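You operate a simulated robot arm through the tools that you are given. There is no shell and no other tool.

You run a simulated robot arm. Do the job below in one go: nothing can be reset, and whatever is moved stays where it is left.

Task
Mute the gas alarm, shut both bleed valves, reset the panel and run its lamp test.

It is judged by the outcome, as a careful person would: the job done as asked, and still so three seconds after it is handed in. It fails if anything else is knocked over, pushed out of place, dropped, spilled or broken.

Robot
A 6-joint arm with a two-finger gripper, fixed in place. Base frame: the origin is at the foot of the arm, x ahead of it, y to its left, z up. Units: mm, degrees, N and s.
With the tool pointing down near the work surface it reaches from about 100 to 700 mm from the base axis. Its first joint turns from -66.0 to 66.0 degrees. Payload 2.45 kg.
The TCP is the grasp point between the finger pads, 30 mm short of the fingertips. In the tool frame z runs along the fingers and y along their closing line. The gripper opens to 106 mm. The gripper's body begins 79 mm behind the TCP.
Orientation is told as [roll, pitch, yaw] about the base's x, y, z axes, in that order, counted from this pose: with the fingers straight down and closing along the base's y, the tool's x points along the base's -x, its y along +y and its z along -z.

Tools
- The arm moves only by the tool drive_tool. Its argument "increments" is a list of rows, each a list of 7 numbers: the shift along the tool's x, y, z in m, then the turn, a rotation vector about the tool's x, y, z in degrees, then the closure in counts, from 0 (fully open) to 255 (shut). In form: [[dx, dy, dz, rx, ry, rz, jaw], ...]. A call has 1 to 20 rows; each row is the pose to reach, as a shift and turn from the pose commanded when the call began, along the tool's axes at that moment. Rows are played at 5 a second. More than 50 mm and 8.6 degrees between two rows, or a gripper value outside its range, and nothing of the call is played. Where a pose cannot be reached the arm comes as near as it can. A force on the tool above 40 N (or 10 N above the force at the start of the call, whichever is more), or a blocked arm, ends the call early, and 0.2 s more pass. The fingers move at their own pace (about 153 mm/s each) and stop on an object; they squeeze with about 33 N. The grip force told is the motor's: it shows also when the fingers shut on nothing. Time passes only in rows, and 0.2 s behind the last, so rows that repeat a pose let the fingers close. It gives the time, the measured TCP pose, the force on the tool (base axes), the opening and the grip force at its end, in the units of the frame above (readings bear some noise), with the torque about the TCP (base axes, N m) and any sound that the robot's microphone picked up.
- Cameras (640 x 400 px; columns grow to the right, rows downward): "scene" is fixed at [52.4, 404.1, 1441.2]; the picture's right is [-0.82, -0.57, 0.00], its down [-0.12, 0.17, -0.98] and it looks along [0.56, -0.80, -0.21] (base axes); focal length 230 px, centre (320, 200). "wrist" rides on the gripper at [76, -2, -106] in the tool frame; the picture's right is [0.02, 1.00, 0.00], its down [-0.78, 0.02, -0.62] and it looks along [-0.62, 0.01, 0.78] (tool axes); focal length 247 px, centre (320, 200). There is no depth. A picture from a camera that has moved, and an enlarged one, comes with that camera's place and axes in the base frame and with its lens.
- camera(camera): a new picture of that camera. The clock stands still meanwhile.
- zoom(camera, box): a new picture of the part [left, top, right, bottom] of that camera's present view, enlarged. The clock stands still meanwhile.
- hand_in(): hands the job in; it is judged then, once.

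Places have to be worked out from the pictures, the camera data and where the tool is seen. Open the gripper and draw the arm clear of the work before you hand the job in, unless the task says otherwise.

The tools are called as name(argument=value, ...) on one line, values as JSON. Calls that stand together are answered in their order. drive_tool: Moves the arm, as the interface text tells. Its arguments: {"type":"object","properties":{"increments":{"type":"array"}},"required":["increments"]} The other tools are called the same way: camera (camera) takes a picture; zoom (camera, box) takes an enlarged picture of a part of a camera's view; hand_in () hands the job in.

At the start:

```text
clock: 0.0
tcp_pos: [331.1, -22.4, 1308.2]
ee_rot: [0.0, -0.1, 0.1]
ft_force: [-0.4, -0.6, -0.1]
moment: [0.02, 0.03, 0.0]
gripper_width: 106.0
grasp_force: 0.0
```

scene: 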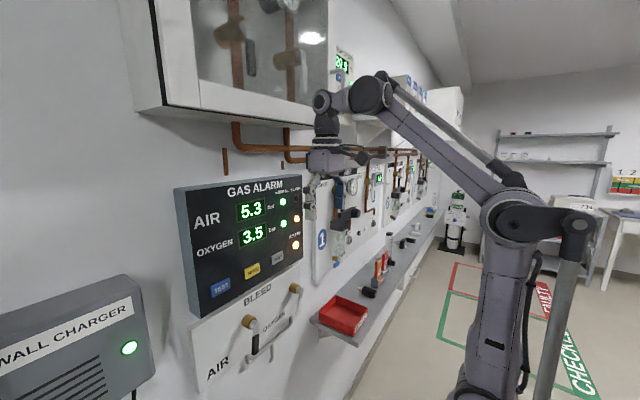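
wrist: 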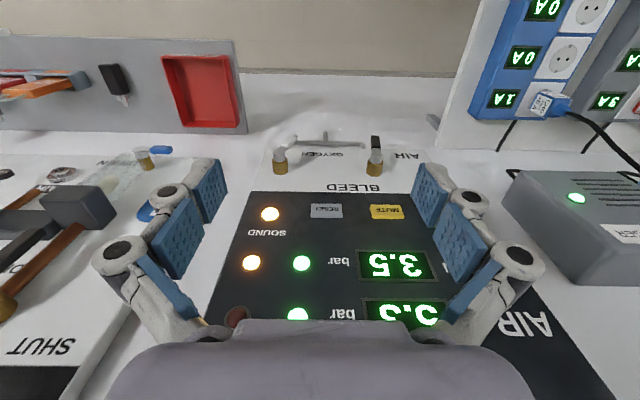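

I'll start with enlarged views of the alarm panel and the bleed valves to read the labels and work out the positions.

zoom(camera="scene", box=[165, 160, 325, 290])

zoom(camera="scene", box=[180, 270, 340, 400])

zoom(camera="wrist", box=[200, 120, 460, 330])

zoom(camera="wrist", box=[240, 110, 440, 210])

```text
3.08 times, centred on (245, 225) of scene
camera zoom: at [52.4, 404.1, 1441.2], right [-0.82, -0.57, 0.0], down [-0.12, 0.17, -0.98], along [0.56, -0.8, -0.21], focal length 706 px, centre (551, 123)
```

zoom: 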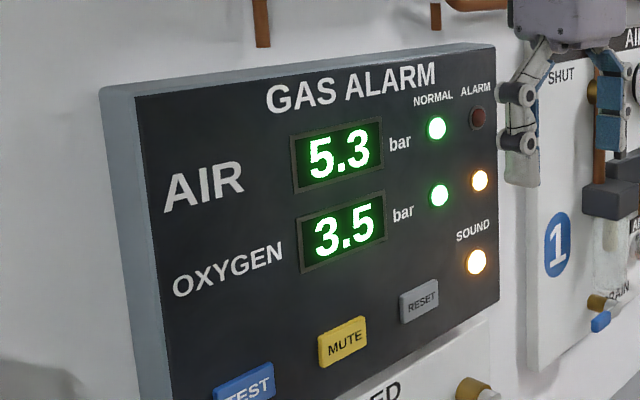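

```text
3.08 times, centred on (260, 335) of scene
camera zoom: at [52.4, 404.1, 1441.2], right [-0.82, -0.57, 0.0], down [-0.12, 0.17, -0.98], along [0.56, -0.8, -0.21], focal length 706 px, centre (505, -215)
```

zoom: 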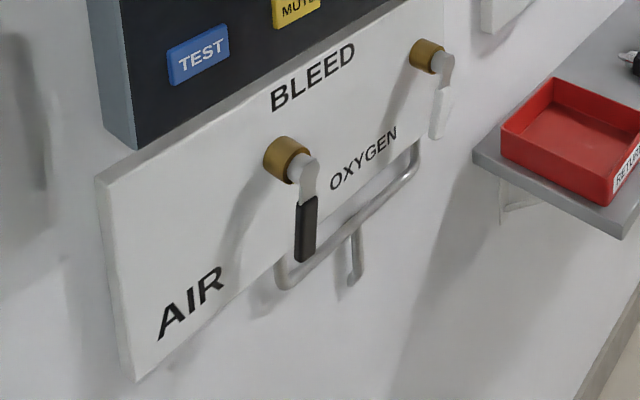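

```text
1.90 times, centred on (330, 225) of wrist
camera zoom: at [253.8, -24.2, 1413.2], right [-0.02, 1.0, 0.0], down [0.78, 0.02, 0.62], along [0.62, 0.01, -0.78], focal length 470 px, centre (301, 152)
```

zoom: 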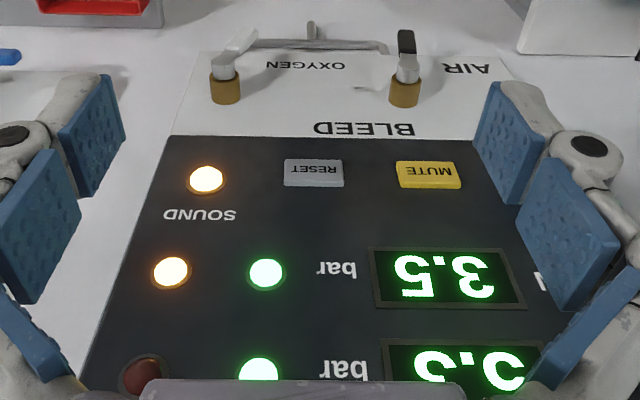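

```text
3.20 times, centred on (340, 160) of wrist
camera zoom: at [253.8, -24.2, 1413.2], right [-0.02, 1.0, 0.0], down [0.78, 0.02, 0.62], along [0.62, 0.01, -0.78], focal length 790 px, centre (256, 328)
```

zoom: 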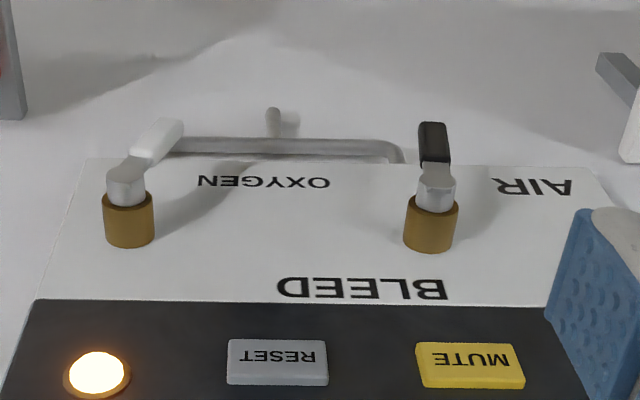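

The air lever hangs down, and the oxygen one looks slightly tilted. Before deciding which way is shut, I'll look around for markings.

zoom(camera="wrist", box=[0, 130, 240, 400])

zoom(camera="scene", box=[290, 150, 450, 280])

zoom(camera="scene", box=[235, 275, 315, 345])

zoom(camera="scene", box=[180, 0, 440, 170])

zoom(camera="wrist", box=[260, 120, 340, 180])

```text
1.48 times, centred on (120, 265) of wrist
camera zoom: at [253.8, -24.2, 1413.2], right [-0.02, 1.0, 0.0], down [0.78, 0.02, 0.62], along [0.62, 0.01, -0.78], focal length 366 px, centre (616, 104)
```

zoom: 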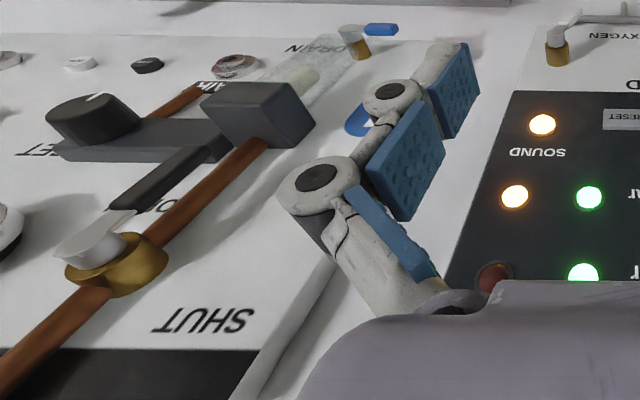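

```text
3.08 times, centred on (370, 215) of scene
camera zoom: at [52.4, 404.1, 1441.2], right [-0.82, -0.57, 0.0], down [-0.12, 0.17, -0.98], along [0.56, -0.8, -0.21], focal length 706 px, centre (166, 154)
```

zoom: 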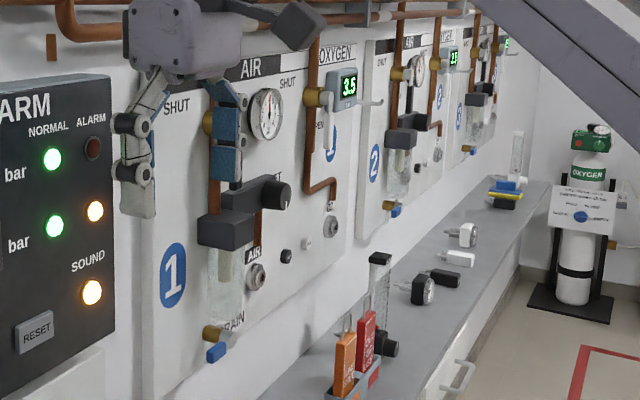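

```text
5.71 times, centred on (275, 310) of scene
camera zoom: at [52.4, 404.1, 1441.2], right [-0.82, -0.57, 0.0], down [-0.12, 0.17, -0.98], along [0.56, -0.8, -0.21], focal length 1312 px, centre (577, -429)
```

zoom: 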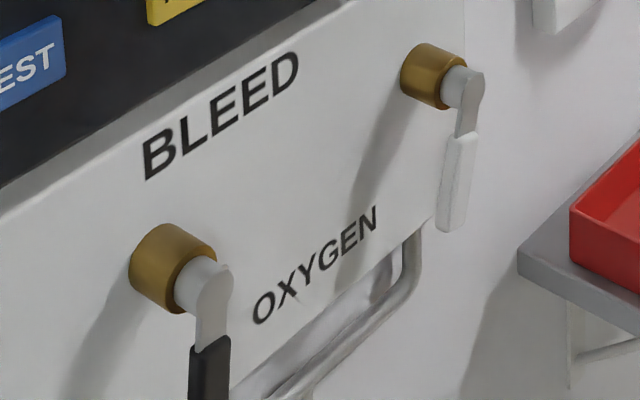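

```text
2.35 times, centred on (310, 85) of scene
camera zoom: at [52.4, 404.1, 1441.2], right [-0.82, -0.57, 0.0], down [-0.12, 0.17, -0.98], along [0.56, -0.8, -0.21], focal length 540 px, centre (344, 471)
```

zoom: 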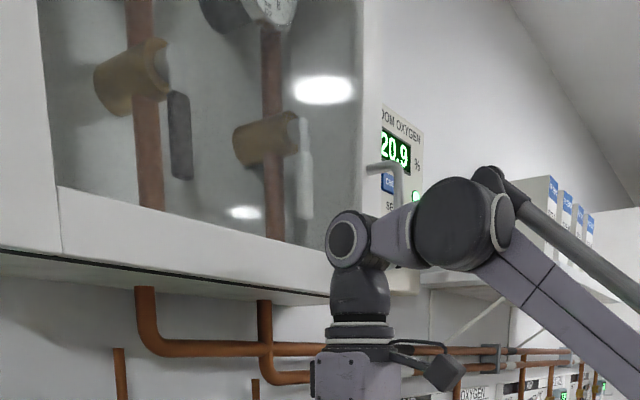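

```text
6.67 times, centred on (300, 150) of wrist
camera zoom: at [253.8, -24.2, 1413.2], right [-0.02, 1.0, 0.0], down [0.78, 0.02, 0.62], along [0.62, 0.01, -0.78], focal length 1646 px, centre (453, 533)
```

zoom: 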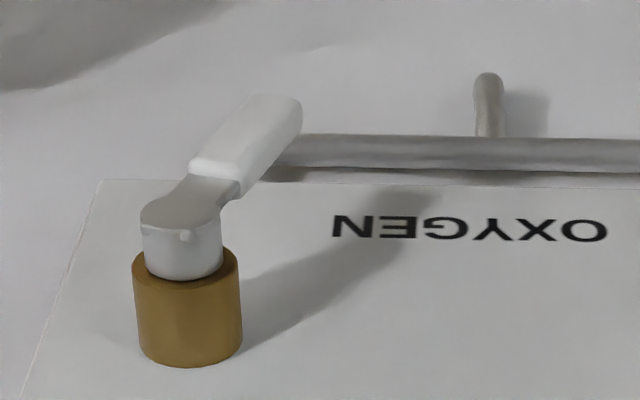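

The triangulation puts the buttons at z≈1150: TEST y≈162, MUTE y≈76, RESET y≈-9, all at x≈485. The valve hubs are near z≈1008, at y≈83 for air and y≈-93 for oxygen. I'll lower and pitch the tool for a frontal view with the wrist camera.

drive_tool(increments=[[0.005, 0.003, 0.03, 0, -7.36, 0, 0], [0.01, 0.006, 0.06, 0, -14.7, 0, 0], [0.015, 0.009, 0.09, 0, -22.1, 0, 0], [0.02, 0.012, 0.12, 0, -29.4, 0, 0], [0.025, 0.015, 0.15, 0, -36.8, 0, 0], [0.03, 0.018, 0.18, 0, -44.1, 0, 0], [0.035, 0.022, 0.21, 0, -51.5, 0, 0], [0.035, 0.022, 0.21, 0, -51.5, 0, 0]])

camera(camera="wrist")

camera(camera="scene")

```text
clock: 1.8
tcp_pos: [319.7, -0.3, 1097.0]
ee_rot: [-0.2, -51.6, -0.1]
ft_force: [-0.2, 0.2, 0.4]
moment: [-0.02, 0.02, -0.01]
gripper_width: 105.9
grasp_force: 0.0
out of reach, approached as far as the arm can: row 7, 8
```

```text
taken
camera wrist: at [187.4, -2.2, 1102.3], right [-0.01, 1.0, -0.02], down [0.0, 0.02, 1.0], along [1.0, 0.01, 0.0], focal length 247 px, centre (320, 200)
```

wrist: 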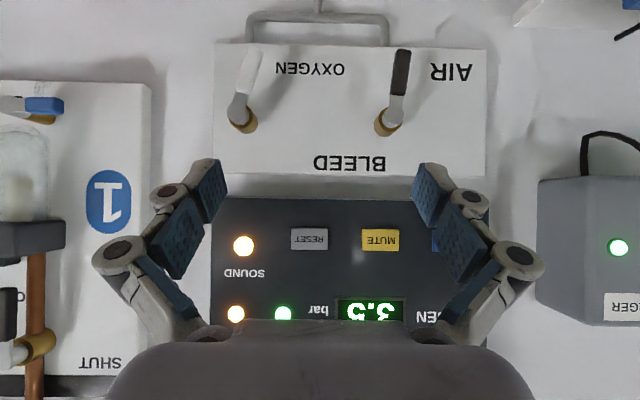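

```text
taken
```

scene: 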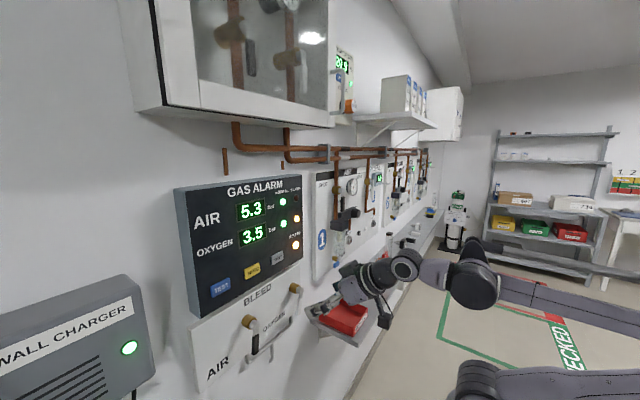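

This is a frontal view, shown upside down. I'll zoom in on the levers and on nearby valves for comparison.

zoom(camera="wrist", box=[210, 0, 490, 180])

zoom(camera="wrist", box=[215, 40, 315, 140])

zoom(camera="wrist", box=[355, 40, 455, 140])

zoom(camera="wrist", box=[0, 70, 160, 390])

zoom(camera="wrist", box=[210, 190, 490, 340])

zoom(camera="scene", box=[300, 150, 440, 280])

```text
2.22 times, centred on (350, 90) of wrist
camera zoom: at [187.4, -2.2, 1102.3], right [-0.01, 1.0, -0.02], down [0.0, 0.02, 1.0], along [1.0, 0.01, 0.0], focal length 549 px, centre (253, 444)
```

zoom: 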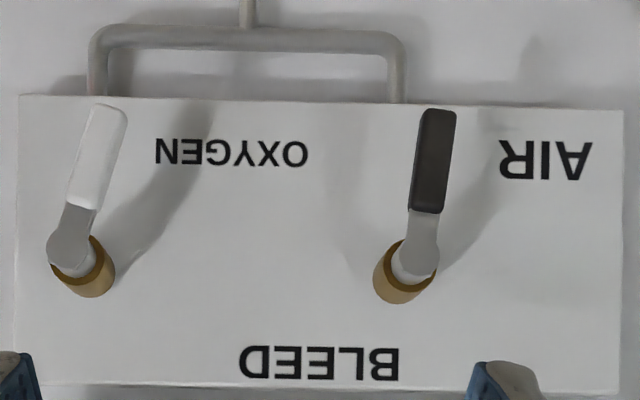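

```text
4.00 times, centred on (265, 90) of wrist
camera zoom: at [187.4, -2.2, 1102.3], right [-0.01, 1.0, -0.02], down [0.0, 0.02, 1.0], along [1.0, 0.01, 0.0], focal length 988 px, centre (540, 640)
```

zoom: 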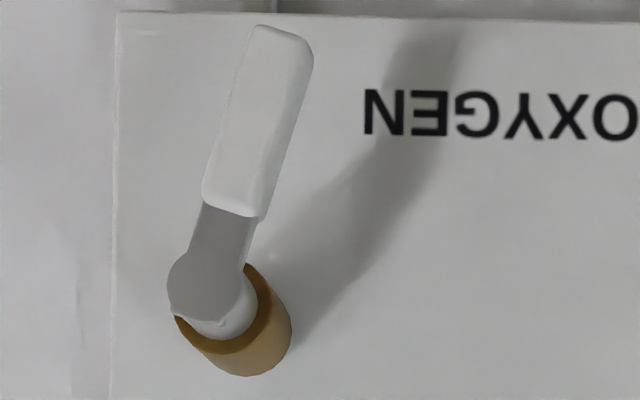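

```text
4.00 times, centred on (405, 90) of wrist
camera zoom: at [187.4, -2.2, 1102.3], right [-0.01, 1.0, -0.02], down [0.0, 0.02, 1.0], along [1.0, 0.01, 0.0], focal length 988 px, centre (-20, 640)
```

zoom: 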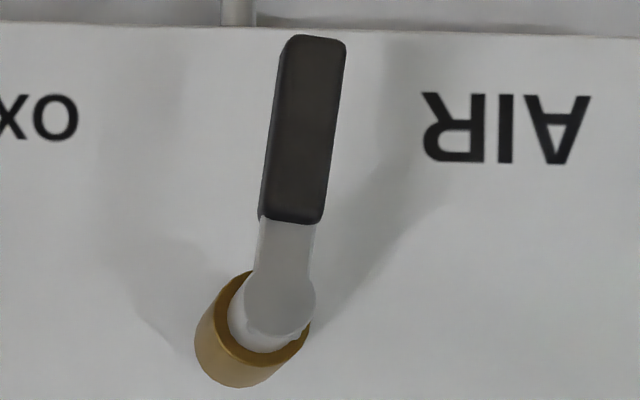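

```text
1.25 times, centred on (80, 230) of wrist
camera zoom: at [187.4, -2.2, 1102.3], right [-0.01, 1.0, -0.02], down [0.0, 0.02, 1.0], along [1.0, 0.01, 0.0], focal length 309 px, centre (620, 162)
```

zoom: 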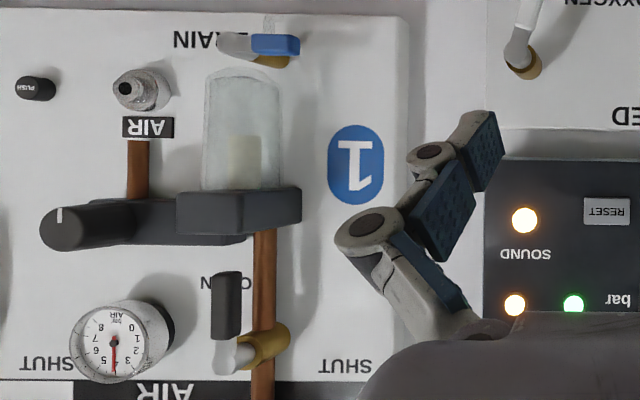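

```text
2.29 times, centred on (350, 265) of wrist
camera zoom: at [187.4, -2.2, 1102.3], right [-0.01, 1.0, -0.02], down [0.0, 0.02, 1.0], along [1.0, 0.01, 0.0], focal length 564 px, centre (251, 51)
```

zoom: 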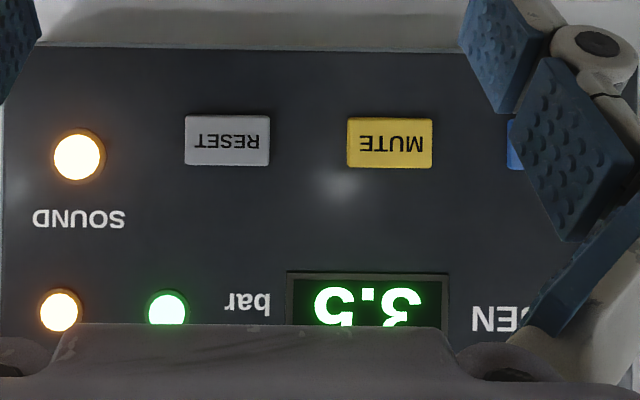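

```text
3.08 times, centred on (370, 215) of scene
camera zoom: at [52.4, 404.1, 1441.2], right [-0.82, -0.57, 0.0], down [-0.12, 0.17, -0.98], along [0.56, -0.8, -0.21], focal length 706 px, centre (166, 154)
```

zoom: 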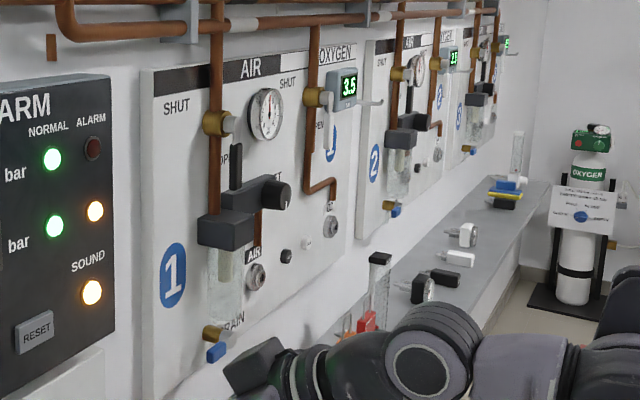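

On panel 1, lever-down is marked OPEN and sideways SHUT, and its drain valve lies horizontal pointing +y. The bleed levers hang nearly down (air ≈7°, oxygen ≈16°, both leaning toward +y), so they are open and shut by a quarter turn, probably toward +y. I'll close the fingers, level the tool and line up in front of MUTE.

drive_tool(increments=[[-0.016, 0.012, 0.006, 0, -6.4, 0, 255], [-0.032, 0.025, 0.013, 0, -12.8, 0, 255], [-0.048, 0.037, 0.019, 0, -19.2, 0, 255], [-0.064, 0.05, 0.025, 0, -25.7, 0, 255], [-0.08, 0.062, 0.032, 0, -32.1, 0, 255], [-0.097, 0.075, 0.038, 0, -38.5, 0, 255], [-0.097, 0.075, 0.038, 0, -38.5, 0, 255]])

camera(camera="wrist")

camera(camera="scene")

```text
clock: 3.4
tcp_pos: [410.3, 74.0, 1150.6]
ee_rot: [-175.3, -90.0, 175.4]
ft_force: [0.1, 0.6, -0.3]
moment: [0.01, -0.03, -0.01]
gripper_width: 0.1
grasp_force: 28.9
```

```text
taken
camera wrist: at [303.1, 73.1, 1072.3], right [0.0, 1.0, -0.02], down [-0.62, 0.02, 0.78], along [0.78, 0.01, 0.62], focal length 247 px, centre (320, 200)
```

wrist: 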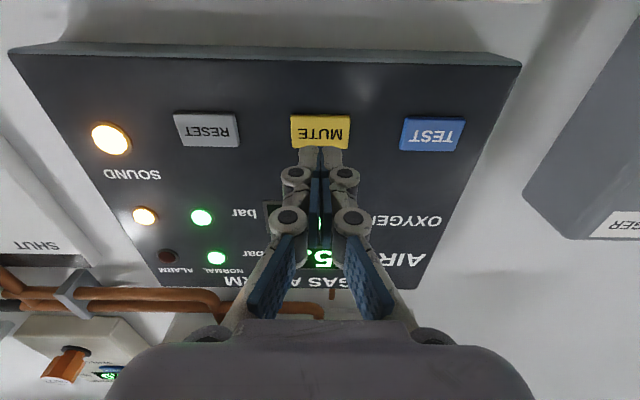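

```text
taken
```

scene: 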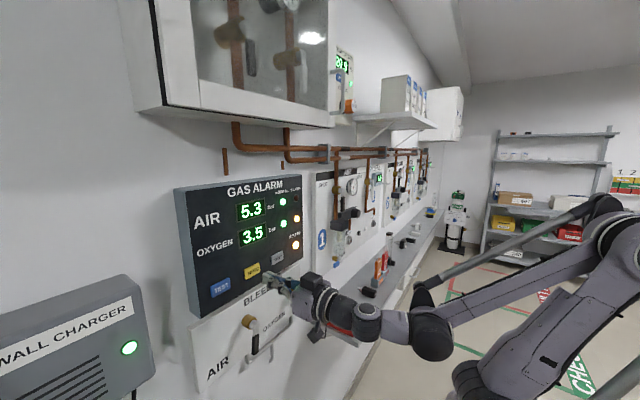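

The tool is level and lined up with MUTE, with the tips about 45 mm off. I'll advance to just short of it and then press gently.

drive_tool(increments=[[0, 0.001, 0.02, 0, 0, 0, 255], [0, 0.001, 0.036, 0, 0, 0, 255], [0, 0.001, 0.038, 0, 0, 0, 255]])

camera(camera="wrist")

zoom(camera="scene", box=[180, 170, 340, 300])

```text
clock: 4.2
tcp_pos: [445.8, 75.7, 1150.9]
ee_rot: [-152.2, -90.0, 152.2]
ft_force: [-0.7, -0.2, -0.2]
moment: [-0.02, -0.01, -0.01]
gripper_width: 0.0
grasp_force: 29.0
```

```text
taken
camera wrist: at [339.7, 73.6, 1073.0], right [0.0, 1.0, -0.02], down [-0.62, 0.02, 0.78], along [0.78, 0.01, 0.62], focal length 247 px, centre (320, 200)
```

wrist: 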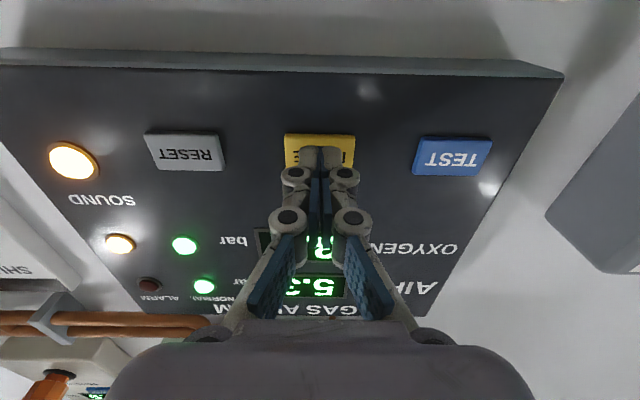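

```text
3.08 times, centred on (260, 235) of scene
camera zoom: at [52.4, 404.1, 1441.2], right [-0.82, -0.57, 0.0], down [-0.12, 0.17, -0.98], along [0.56, -0.8, -0.21], focal length 706 px, centre (505, 92)
```

zoom: 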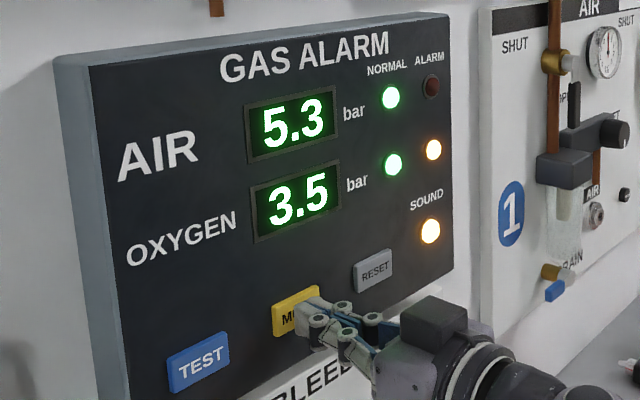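

The tips sit on the lower middle of the button with about 8 mm to go. I'll press in small steps.

drive_tool(increments=[[0, 0, 0.004, 0, 0, 0, 255], [0, 0, 0.006, 0, 0, 0, 255], [0, 0, 0.008, 0, 0, 0, 255], [0, 0, 0.0095, 0, 0, 0, 255], [0, 0, 0.011, 0, 0, 0, 255]])

zoom(camera="scene", box=[180, 170, 340, 300])

```text
clock: 5.4
tcp_pos: [455.7, 75.2, 1150.7]
ee_rot: [-149.4, -89.9, 149.3]
ft_force: [-5.9, -0.1, 1.7]
moment: [0.03, -0.02, 0.03]
gripper_width: 6.0
grasp_force: 28.5
heard: click
```

```text
3.08 times, centred on (260, 235) of scene
camera zoom: at [52.2, 404.1, 1441.2], right [-0.82, -0.57, 0.0], down [-0.12, 0.17, -0.98], along [0.56, -0.8, -0.21], focal length 706 px, centre (505, 92)
```

zoom: 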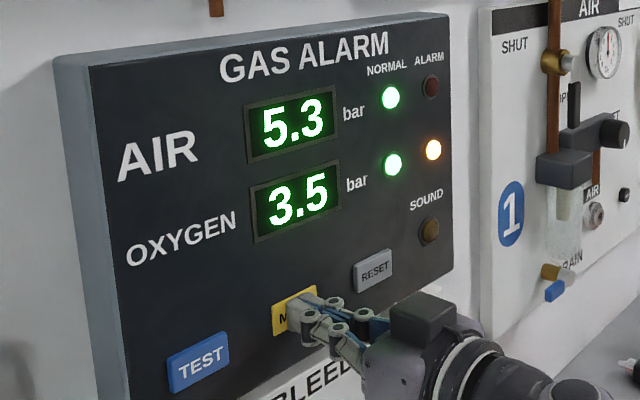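

The click sounded and the SOUND lamp went out, so the alarm is muted. I'll back off and go down to the -y side of the air lever.

drive_tool(increments=[[0, 0, -0.02, 0, 0, 0, 255], [0, 0, -0.045, 0, 0, 0, 255], [0.04, -0.003, -0.045, 0, 0, 0, 255], [0.08, -0.007, -0.045, 0, 0, 0, 255], [0.12, -0.012, -0.045, 0, 0, 0, 255], [0.16, -0.015, -0.045, 0, 0, 0, 255], [0.2, -0.018, -0.045, 0, 0, 0, 255], [0.2, -0.018, -0.045, 0, 0, 0, 255]])

camera(camera="wrist")

zoom(camera="scene", box=[180, 170, 420, 400])

```text
clock: 7.2
tcp_pos: [428.5, 71.9, 1066.7]
ee_rot: [-33.0, -89.9, 32.9]
ft_force: [0.3, -0.3, -0.2]
moment: [0.01, -0.02, 0.0]
gripper_width: 0.0
grasp_force: 28.6
out of reach, approached as far as the arm can: row 5, 6, 7, 8
```

```text
taken
camera wrist: at [321.9, 68.7, 990.4], right [0.0, 1.0, -0.02], down [-0.62, 0.02, 0.78], along [0.78, 0.01, 0.62], focal length 247 px, centre (320, 200)
```

wrist: 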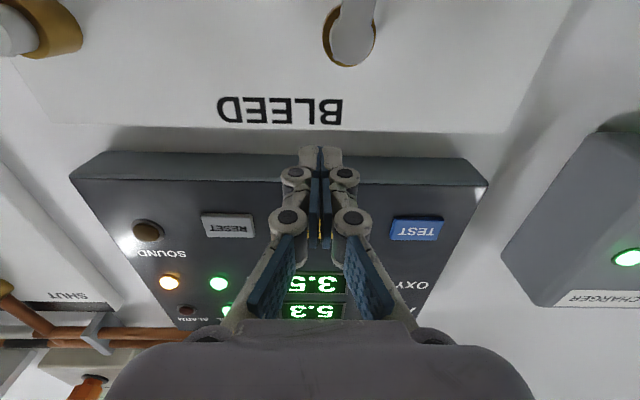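

```text
1.74 times, centred on (300, 285) of scene
camera zoom: at [52.4, 404.1, 1441.2], right [-0.82, -0.57, 0.0], down [-0.12, 0.17, -0.98], along [0.56, -0.8, -0.21], focal length 399 px, centre (355, 52)
```

zoom: 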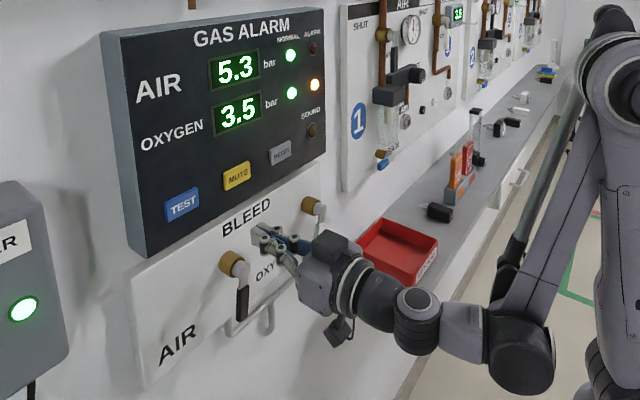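

With the tool level, the arm can't get below z≈1067. I'll tilt it to about 45° down, which lifts the wrist, and go down beside the air lever on its -y side.

drive_tool(increments=[[0.0, -0.002, -0.005, 0, 7.5, 0, 255], [0.0, -0.004, -0.01, 0, 15, 0, 255], [0.015, -0.006, -0.015, 0, 22.5, 0, 255], [0.035, -0.008, -0.015, 0, 30, 0, 255], [0.055, -0.01, -0.015, 0, 37.5, 0, 255], [0.075, -0.012, -0.015, 0, 45, 0, 255], [0.095, -0.012, -0.015, 0, 45, 0, 255], [0.111, -0.012, -0.015, 0, 45, 0, 255], [0.111, -0.012, -0.015, 0, 45, 0, 255]])

camera(camera="wrist")

zoom(camera="scene", box=[180, 220, 380, 400])

```text
clock: 9.2
tcp_pos: [410.6, 51.4, 957.3]
ee_rot: [0.0, -45.0, -0.1]
ft_force: [-0.2, 0.2, 0.4]
moment: [-0.01, 0.01, 0.01]
gripper_width: 0.1
grasp_force: 28.4
```

```text
taken
camera wrist: at [281.4, 50.5, 978.2], right [-0.01, 1.0, -0.02], down [0.11, 0.02, 0.99], along [0.99, 0.01, -0.11], focal length 247 px, centre (320, 200)
```

wrist: 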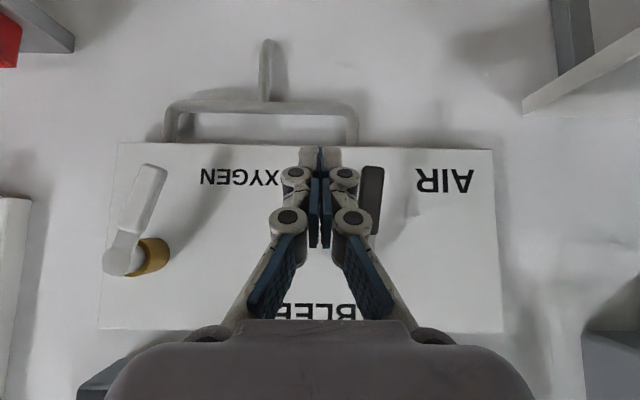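

```text
2.22 times, centred on (280, 310) of scene
camera zoom: at [52.4, 404.1, 1441.2], right [-0.82, -0.57, 0.0], down [-0.12, 0.17, -0.98], along [0.56, -0.8, -0.21], focal length 510 px, centre (409, -44)
```

zoom: 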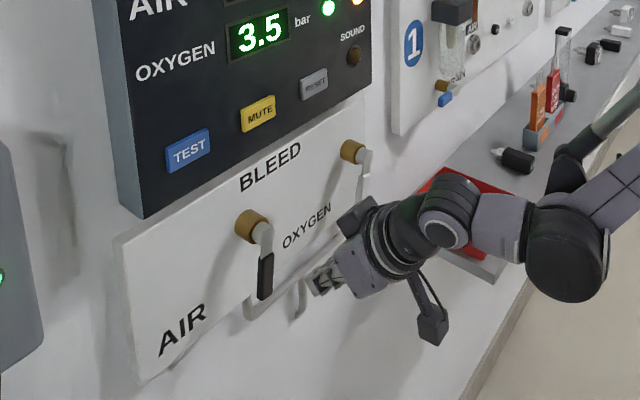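

Reached at 45°. The black lever sits to the right (+y) of the closed fingers. I'll move straight toward the wall until the tips overlap the lever in depth.

drive_tool(increments=[[-0.012, 0, 0.012, 0, 0, 0, 255], [-0.024, 0, 0.024, 0, 0, 0, 255], [-0.034, 0, 0.034, 0, 0, 0, 255], [-0.038, 0, 0.038, 0, 0, 0, 255], [-0.038, 0, 0.038, 0, 0, 0, 255]])

camera(camera="wrist")

zoom(camera="scene", box=[200, 290, 320, 390])

```text
clock: 10.4
tcp_pos: [465.8, 52.7, 956.2]
ee_rot: [-0.1, -45.0, 0.0]
ft_force: [-0.8, -0.5, 0.0]
moment: [0.01, -0.02, 0.0]
gripper_width: 0.0
grasp_force: 28.8
```

```text
taken
camera wrist: at [335.7, 49.5, 976.7], right [-0.01, 1.0, -0.02], down [0.11, 0.02, 0.99], along [0.99, 0.01, -0.11], focal length 247 px, centre (320, 200)
```

wrist: 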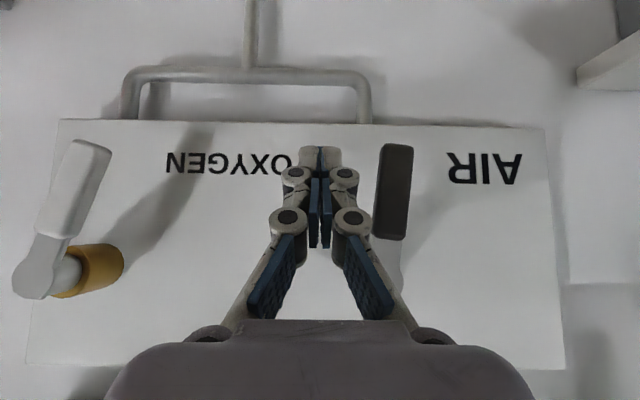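

```text
4.00 times, centred on (260, 340) of scene
camera zoom: at [52.4, 404.1, 1441.2], right [-0.82, -0.57, 0.0], down [-0.12, 0.17, -0.98], along [0.56, -0.8, -0.21], focal length 918 px, centre (560, -360)
```

zoom: 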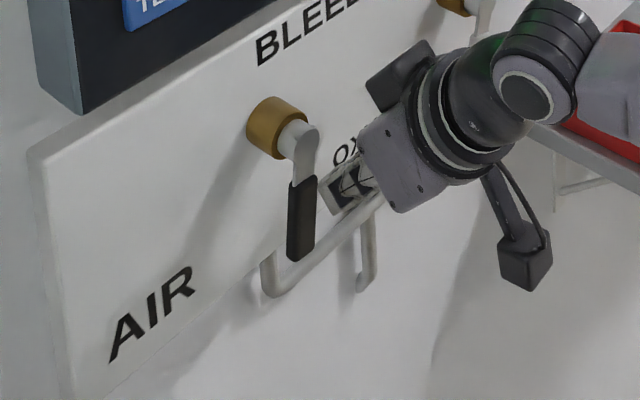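

The fingers are beside the handle: lever edge y≈85, finger edge y≈65. I'll push along an arc about the hub (85, 1005), up to about 45° at first.

drive_tool(increments=[[0, 0.012, 0, 0, 0, 0, 255], [0, 0.0182, 0, 0, 0, 0, 255], [0.0011, 0.0262, 0.0011, 0, 0, 0, 255], [0.0012, 0.0315, 0.0012, 0, 0, 0, 255], [0.0012, 0.0365, 0.0012, 0, 0, 0, 255], [0, 0.0466, 0, 0, 0, 0, 255], [-0.0023, 0.0564, -0.0023, 0, 0, 0, 255]])

camera(camera="wrist")

zoom(camera="scene", box=[200, 290, 320, 390])

```text
clock: 12.0
tcp_pos: [465.1, 106.5, 959.1]
ee_rot: [0.0, -45.1, 0.0]
ft_force: [-2.4, -2.3, -1.6]
moment: [0.02, -0.04, 0.03]
gripper_width: 0.1
grasp_force: 28.6
```

```text
taken
camera wrist: at [334.5, 105.5, 980.3], right [-0.02, 1.0, -0.02], down [0.11, 0.02, 0.99], along [0.99, 0.01, -0.11], focal length 247 px, centre (320, 200)
```

wrist: 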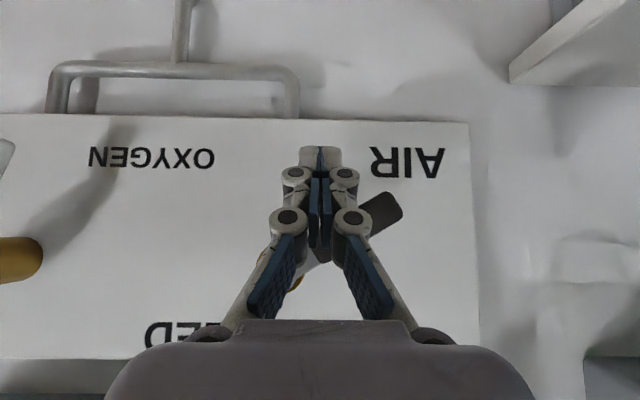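

```text
4.00 times, centred on (260, 340) of scene
camera zoom: at [52.4, 404.0, 1441.2], right [-0.82, -0.57, 0.0], down [-0.12, 0.17, -0.98], along [0.56, -0.8, -0.21], focal length 918 px, centre (560, -360)
```

zoom: 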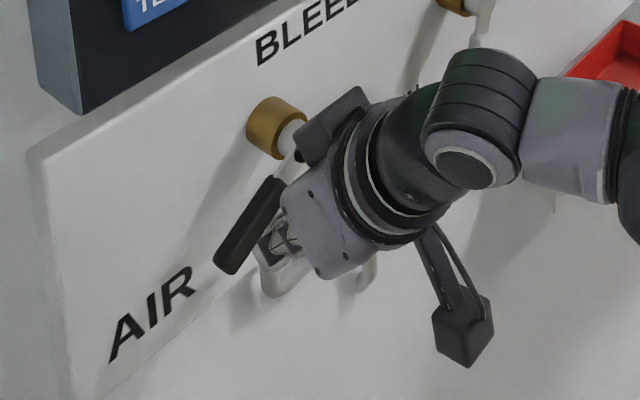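

The lever follows the push toward +y easily and now stands at about 50-55°. I'll continue the arc.

drive_tool(increments=[[-0.0018, 0.0045, -0.0018, 0, 0, 0, 255], [-0.0035, 0.0089, -0.0035, 0, 0, 0, 255], [-0.0057, 0.013, -0.0057, 0, 0, 0, 255], [-0.0081, 0.0169, -0.0081, 0, 0, 0, 255], [-0.0108, 0.0205, -0.0108, 0, 0, 0, 255], [-0.0136, 0.0236, -0.0136, 0, 0, 0, 255]])

camera(camera="wrist")

zoom(camera="scene", box=[200, 290, 320, 390])

```text
clock: 13.4
tcp_pos: [465.1, 131.9, 979.2]
ee_rot: [-0.2, -45.1, -0.1]
ft_force: [-3.4, -1.4, -2.3]
moment: [0.06, -0.01, -0.01]
gripper_width: 0.0
grasp_force: 28.2
```

```text
taken
camera wrist: at [334.9, 129.2, 999.4], right [-0.01, 1.0, -0.02], down [0.11, 0.02, 0.99], along [0.99, 0.01, -0.11], focal length 247 px, centre (320, 200)
```

wrist: 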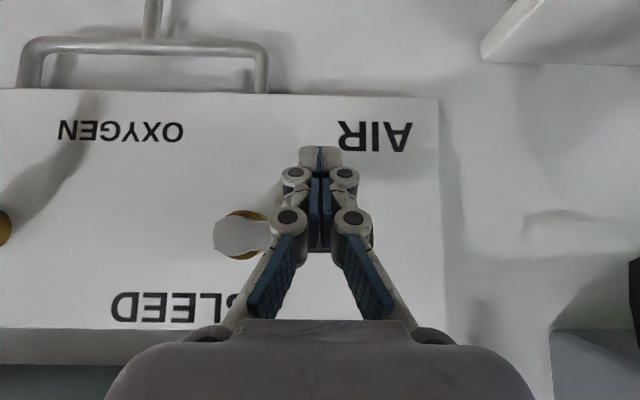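

```text
4.00 times, centred on (260, 340) of scene
camera zoom: at [52.4, 404.0, 1441.2], right [-0.82, -0.57, 0.0], down [-0.12, 0.17, -0.98], along [0.56, -0.8, -0.21], focal length 918 px, centre (560, -360)
```

zoom: 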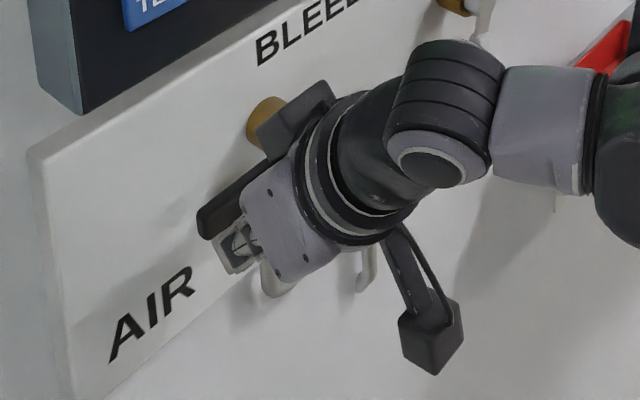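

The lever is almost horizontal. I'll push up in small steps and watch the force for the end stop.

drive_tool(increments=[[-0.0014, 0.0015, -0.0014, 0, 0, 0, 255], [-0.0028, 0.003, -0.0028, 0, 0, 0, 255], [-0.0035, 0.0035, -0.0035, 0, 0, 0, 255]])

camera(camera="wrist")

zoom(camera="scene", box=[220, 300, 290, 360])

```text
clock: 14.2
tcp_pos: [461.5, 133.0, 982.8]
ee_rot: [-0.3, -44.5, -0.1]
ft_force: [-14.4, -6.2, -33.6]
moment: [0.24, -0.11, 0.05]
gripper_width: 6.1
grasp_force: 29.2
```

```text
taken
camera wrist: at [332.9, 131.6, 1004.2], right [-0.01, 1.0, -0.02], down [0.12, 0.02, 0.99], along [0.99, 0.01, -0.12], focal length 247 px, centre (320, 200)
```

wrist: 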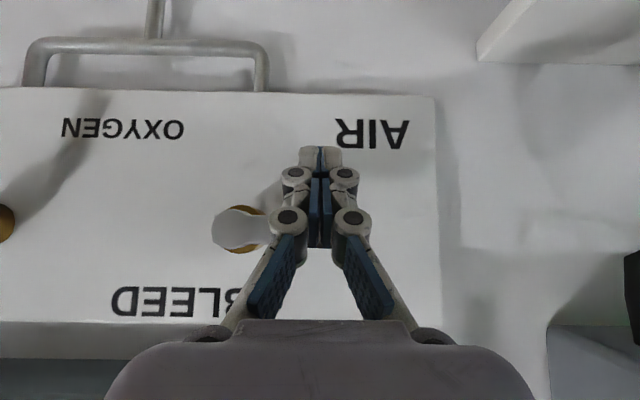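

```text
6.67 times, centred on (255, 330) of scene
camera zoom: at [52.5, 404.0, 1441.2], right [-0.82, -0.57, 0.0], down [-0.12, 0.17, -0.98], along [0.56, -0.8, -0.21], focal length 1530 px, centre (753, -667)
```

zoom: 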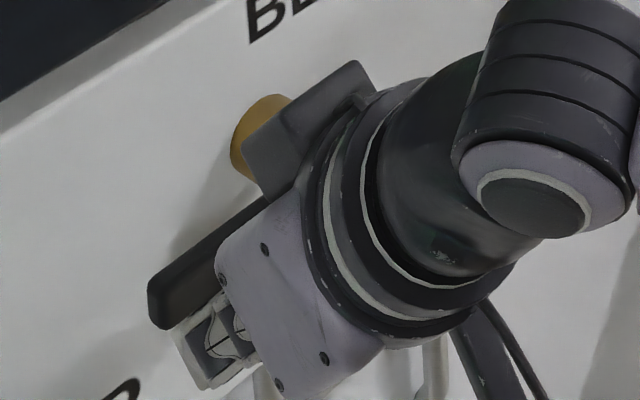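

33 N downward on the tool, so the lever seems to be on its stop near horizontal. I'll drop away, retreat and look at it.

drive_tool(increments=[[0.007, 0, 0.007, 0, 0, 0, 255], [0.017, 0, 0.017, 0, 0, 0, 255], [0.03, 0, 0.004, 0, 0, 0, 255], [0.045, 0, -0.011, 0, 0, 0, 255], [0.06, -0.02, -0.026, 0, 0, 0, 255], [0.06, -0.04, -0.026, 0, 0, 0, 255], [0.06, -0.06, -0.026, 0, 0, 0, 255]])

camera(camera="wrist")

zoom(camera="scene", box=[180, 170, 340, 390])

```text
clock: 15.8
tcp_pos: [403.5, 70.7, 960.0]
ee_rot: [-0.1, -45.1, 0.1]
ft_force: [-0.9, 0.8, -0.2]
moment: [0.01, 0.01, -0.02]
gripper_width: 0.0
grasp_force: 28.5
```

```text
taken
camera wrist: at [274.0, 70.0, 980.5], right [-0.02, 1.0, -0.02], down [0.11, 0.02, 0.99], along [0.99, 0.01, -0.11], focal length 247 px, centre (320, 200)
```

wrist: 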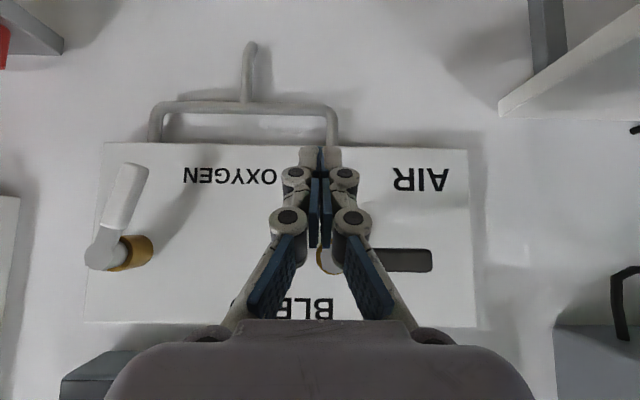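

```text
1.82 times, centred on (260, 280) of scene
camera zoom: at [52.4, 404.1, 1441.2], right [-0.82, -0.57, 0.0], down [-0.12, 0.17, -0.98], along [0.56, -0.8, -0.21], focal length 417 px, centre (429, 54)
```

zoom: 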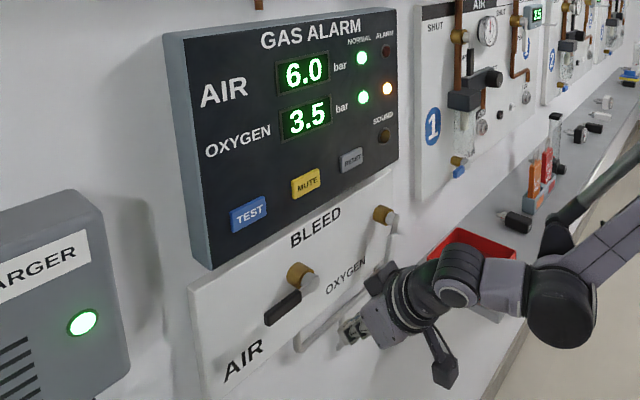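

The air lever is horizontal and the air pressure is up to 6.0, so that valve is shut. Next I'll move to the -y side of the oxygen lever (hub ≈(-94, 1003)), staying back from the wall for now.

drive_tool(increments=[[0.002, -0.035, 0.002, 0, 0, 0, 255], [0.004, -0.075, 0.004, 0, 0, 0, 255], [0.006, -0.115, 0.006, 0, 0, 0, 255], [0.008, -0.155, 0.008, 0, 0, 0, 255], [0.009, -0.187, 0.009, 0, 0, 0, 255], [0.009, -0.187, 0.009, 0, 0, 0, 255]])

camera(camera="wrist")

camera(camera="scene")

```text
clock: 17.2
tcp_pos: [402.2, -114.5, 946.8]
ee_rot: [0.0, -45.0, 0.0]
ft_force: [0.7, -0.3, 0.1]
moment: [-0.01, -0.04, 0.03]
gripper_width: 0.0
grasp_force: 28.9
```

```text
taken
camera wrist: at [273.3, -117.0, 967.2], right [-0.01, 1.0, -0.02], down [0.11, 0.02, 0.99], along [0.99, 0.01, -0.11], focal length 247 px, centre (320, 200)
```

wrist: 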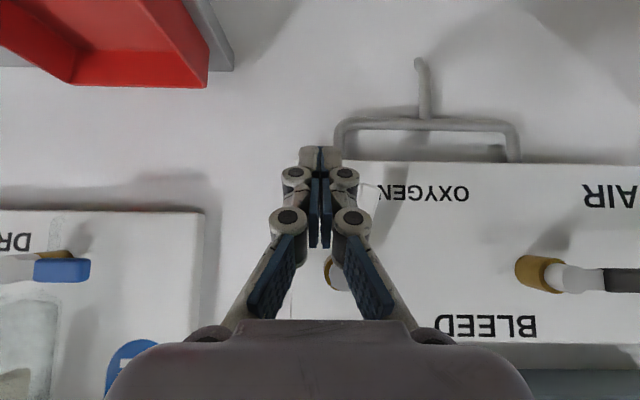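

```text
taken
```

scene: 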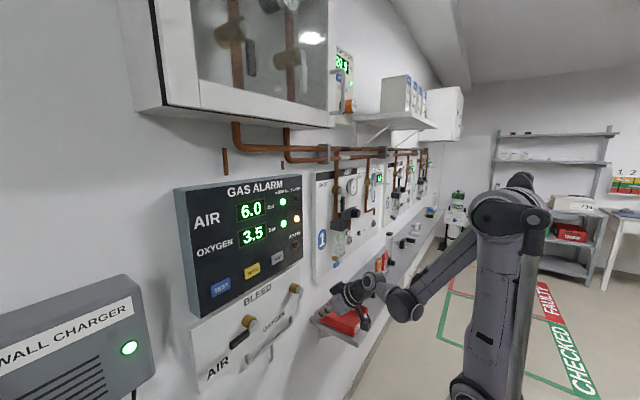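

The fingers are to the -y side of the white handle. I'll shift 6 mm further out and advance toward the wall.

drive_tool(increments=[[0, -0.006, 0, 0, 0, 0, 255], [-0.014, -0.006, 0.014, 0, 0, 0, 255], [-0.028, -0.006, 0.028, 0, 0, 0, 255], [-0.038, -0.006, 0.038, 0, 0, 0, 255], [-0.044, -0.006, 0.044, 0, 0, 0, 255], [-0.044, -0.006, 0.044, 0, 0, 0, 255]])

camera(camera="wrist")

zoom(camera="scene", box=[250, 260, 370, 360])

```text
clock: 18.6
tcp_pos: [465.2, -118.5, 948.1]
ee_rot: [0.0, -45.2, 0.0]
ft_force: [-0.9, -0.7, 0.4]
moment: [-0.01, 0.01, 0.0]
gripper_width: 0.3
grasp_force: 28.1
```

```text
taken
camera wrist: at [336.0, -119.9, 968.7], right [-0.01, 1.0, -0.02], down [0.11, 0.02, 0.99], along [0.99, 0.01, -0.11], focal length 247 px, centre (320, 200)
```

wrist: 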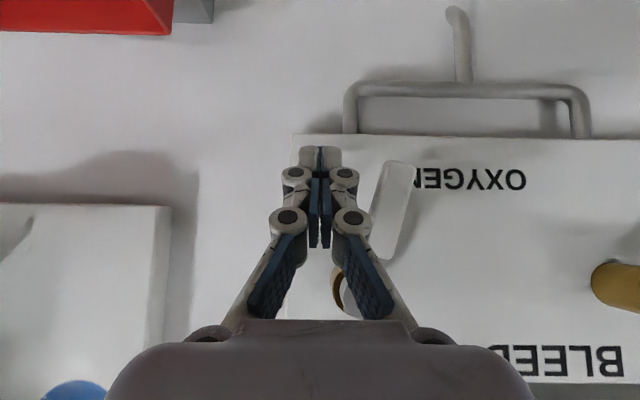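

```text
4.00 times, centred on (310, 310) of scene
camera zoom: at [52.4, 404.1, 1441.2], right [-0.82, -0.57, 0.0], down [-0.12, 0.17, -0.98], along [0.56, -0.8, -0.21], focal length 918 px, centre (360, -240)
```

zoom: 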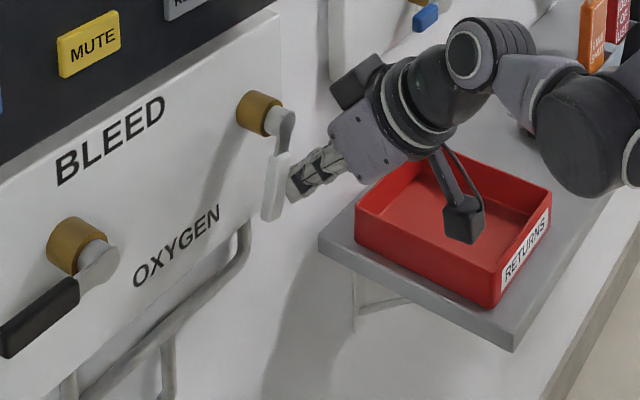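

Well placed: the handle is just to the right of the fingers. I'll run the same arc about the oxygen hub, up to about 75°.

drive_tool(increments=[[-0.0014, 0.01, -0.0014, 0, 0, 0, 255], [-0.003, 0.0195, -0.003, 0, 0, 0, 255], [-0.003, 0.024, -0.003, 0, 0, 0, 255], [-0.003, 0.0287, -0.003, 0, 0, 0, 255], [-0.0035, 0.034, -0.0035, 0, 0, 0, 255], [-0.0042, 0.0388, -0.0042, 0, 0, 0, 255], [-0.0053, 0.044, -0.0053, 0, 0, 0, 255], [-0.0065, 0.0486, -0.0065, 0, 0, 0, 255], [-0.0082, 0.053, -0.0082, 0, 0, 0, 255], [-0.01, 0.0575, -0.01, 0, 0, 0, 255], [-0.0123, 0.0615, -0.0123, 0, 0, 0, 255], [-0.0146, 0.0655, -0.0146, 0, 0, 0, 255], [-0.0174, 0.069, -0.0174, 0, 0, 0, 255], [-0.0202, 0.0722, -0.0202, 0, 0, 0, 255]])

camera(camera="wrist")

zoom(camera="scene", box=[220, 260, 370, 390])

```text
clock: 21.6
tcp_pos: [465.9, -45.9, 976.4]
ee_rot: [-0.1, -45.1, 0.0]
ft_force: [-0.7, -0.6, -0.8]
moment: [0.0, -0.05, -0.01]
gripper_width: 0.0
grasp_force: 28.9
```

```text
taken
camera wrist: at [335.7, -48.3, 996.8], right [-0.01, 1.0, -0.02], down [0.11, 0.02, 0.99], along [0.99, 0.01, -0.11], focal length 247 px, centre (320, 200)
```

wrist: 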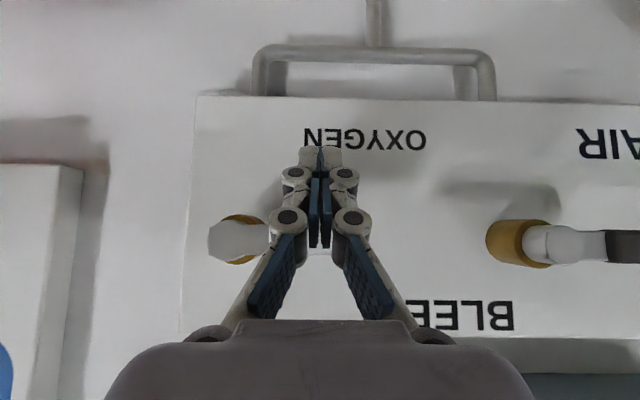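

```text
3.08 times, centred on (295, 325) of scene
camera zoom: at [52.4, 404.0, 1441.2], right [-0.82, -0.57, 0.0], down [-0.12, 0.17, -0.98], along [0.56, -0.8, -0.21], focal length 706 px, centre (397, -185)
```

zoom: 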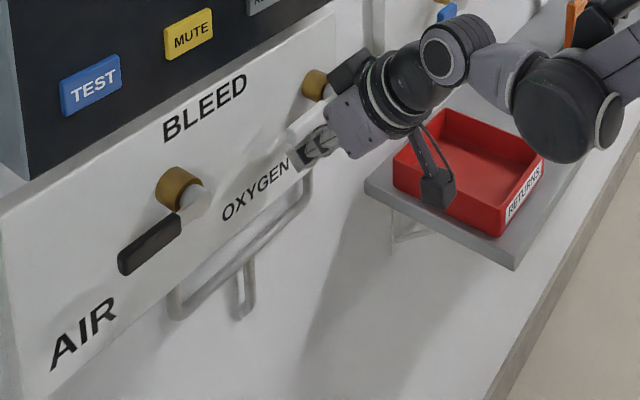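

Nearly horizontal. I'll push the last bit up to the stop in small steps.

drive_tool(increments=[[-0.0014, 0.0012, -0.0014, 0, 0, 0, 255], [-0.0028, 0.0022, -0.0028, 0, 0, 0, 255], [-0.0042, 0.003, -0.0042, 0, 0, 0, 255], [-0.005, 0.0035, -0.005, 0, 0, 0, 255]])

camera(camera="wrist")

```text
clock: 22.6
tcp_pos: [463.0, -43.5, 982.1]
ee_rot: [0.0, -44.3, 0.1]
ft_force: [-14.7, -5.6, -35.1]
moment: [0.23, -0.17, 0.03]
gripper_width: 5.9
grasp_force: 28.3
```

```text
taken
camera wrist: at [333.7, -45.3, 1003.8], right [-0.02, 1.0, -0.02], down [0.12, 0.02, 0.99], along [0.99, 0.01, -0.13], focal length 247 px, centre (320, 200)
```

wrist: 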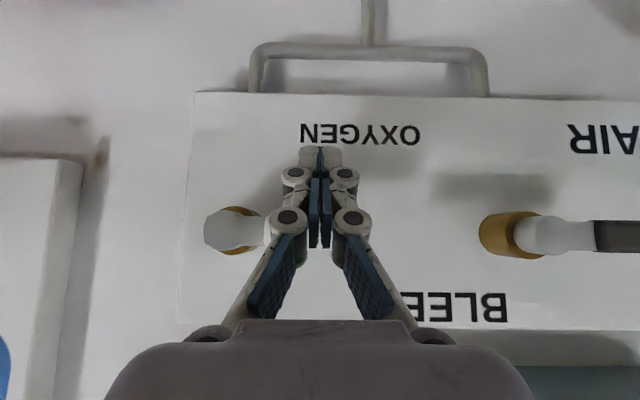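

The same stop force appeared (35 N). I'll drop away, retreat and check the lever and the panel.

drive_tool(increments=[[0.007, 0, 0.007, 0, 0, 0, 255], [0.017, 0, 0.017, 0, 0, 0, 255], [0.03, 0, 0.004, 0, 0, 0, 255], [0.045, 0, -0.011, 0, 0, 0, 255], [0.058, 0.0, -0.024, 0, 0, 0, 255], [0.058, 0.02, -0.024, 0, 0, 0, 255], [0.058, 0.035, -0.024, 0, 0, 0, 255]])

camera(camera="wrist")

zoom(camera="scene", box=[180, 170, 340, 390])

zoom(camera="scene", box=[170, 165, 310, 285])

```text
clock: 24.2
tcp_pos: [407.3, -9.9, 960.7]
ee_rot: [0.1, -45.0, 0.0]
ft_force: [0.4, 0.3, 0.4]
moment: [-0.07, -0.02, 0.03]
gripper_width: 0.0
grasp_force: 28.8
```

```text
taken
camera wrist: at [278.5, -11.4, 980.4], right [-0.01, 1.0, -0.02], down [0.11, 0.02, 0.99], along [0.99, 0.01, -0.11], focal length 247 px, centre (320, 200)
```

wrist: 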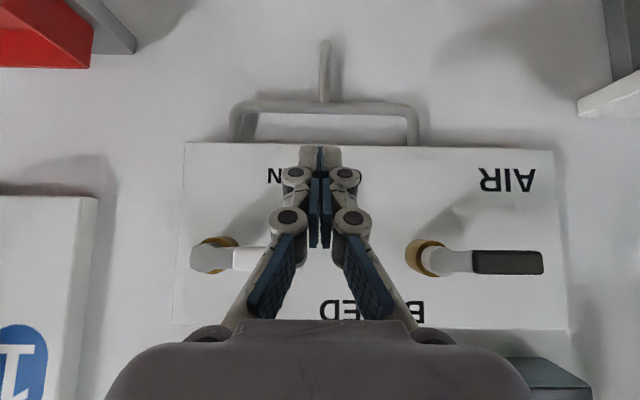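

```text
1.82 times, centred on (260, 280) of scene
camera zoom: at [52.4, 404.1, 1441.2], right [-0.82, -0.57, 0.0], down [-0.12, 0.17, -0.98], along [0.56, -0.8, -0.21], focal length 417 px, centre (429, 54)
```

zoom: 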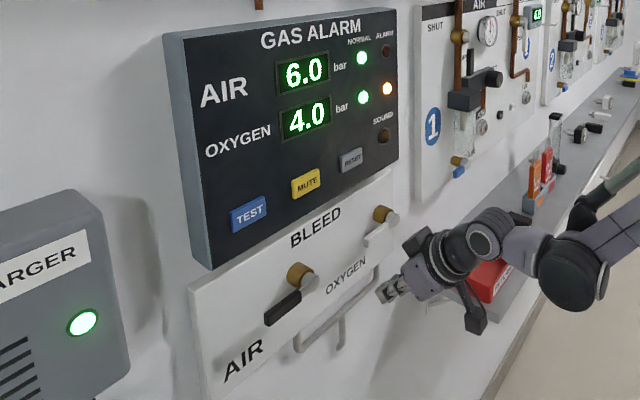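

```text
3.33 times, centred on (240, 225) of scene
camera zoom: at [52.4, 404.1, 1441.2], right [-0.82, -0.57, 0.0], down [-0.12, 0.17, -0.98], along [0.56, -0.8, -0.21], focal length 765 px, centre (587, 117)
```

zoom: 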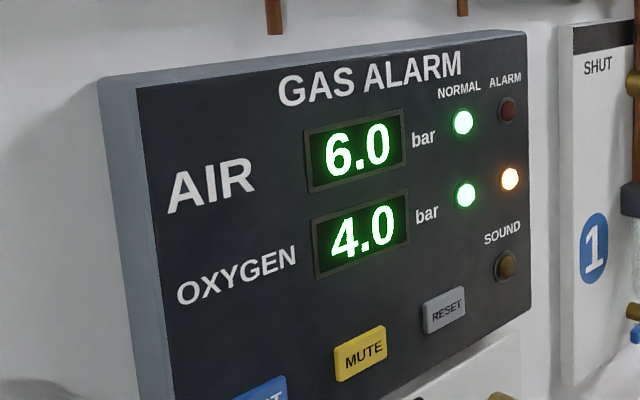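

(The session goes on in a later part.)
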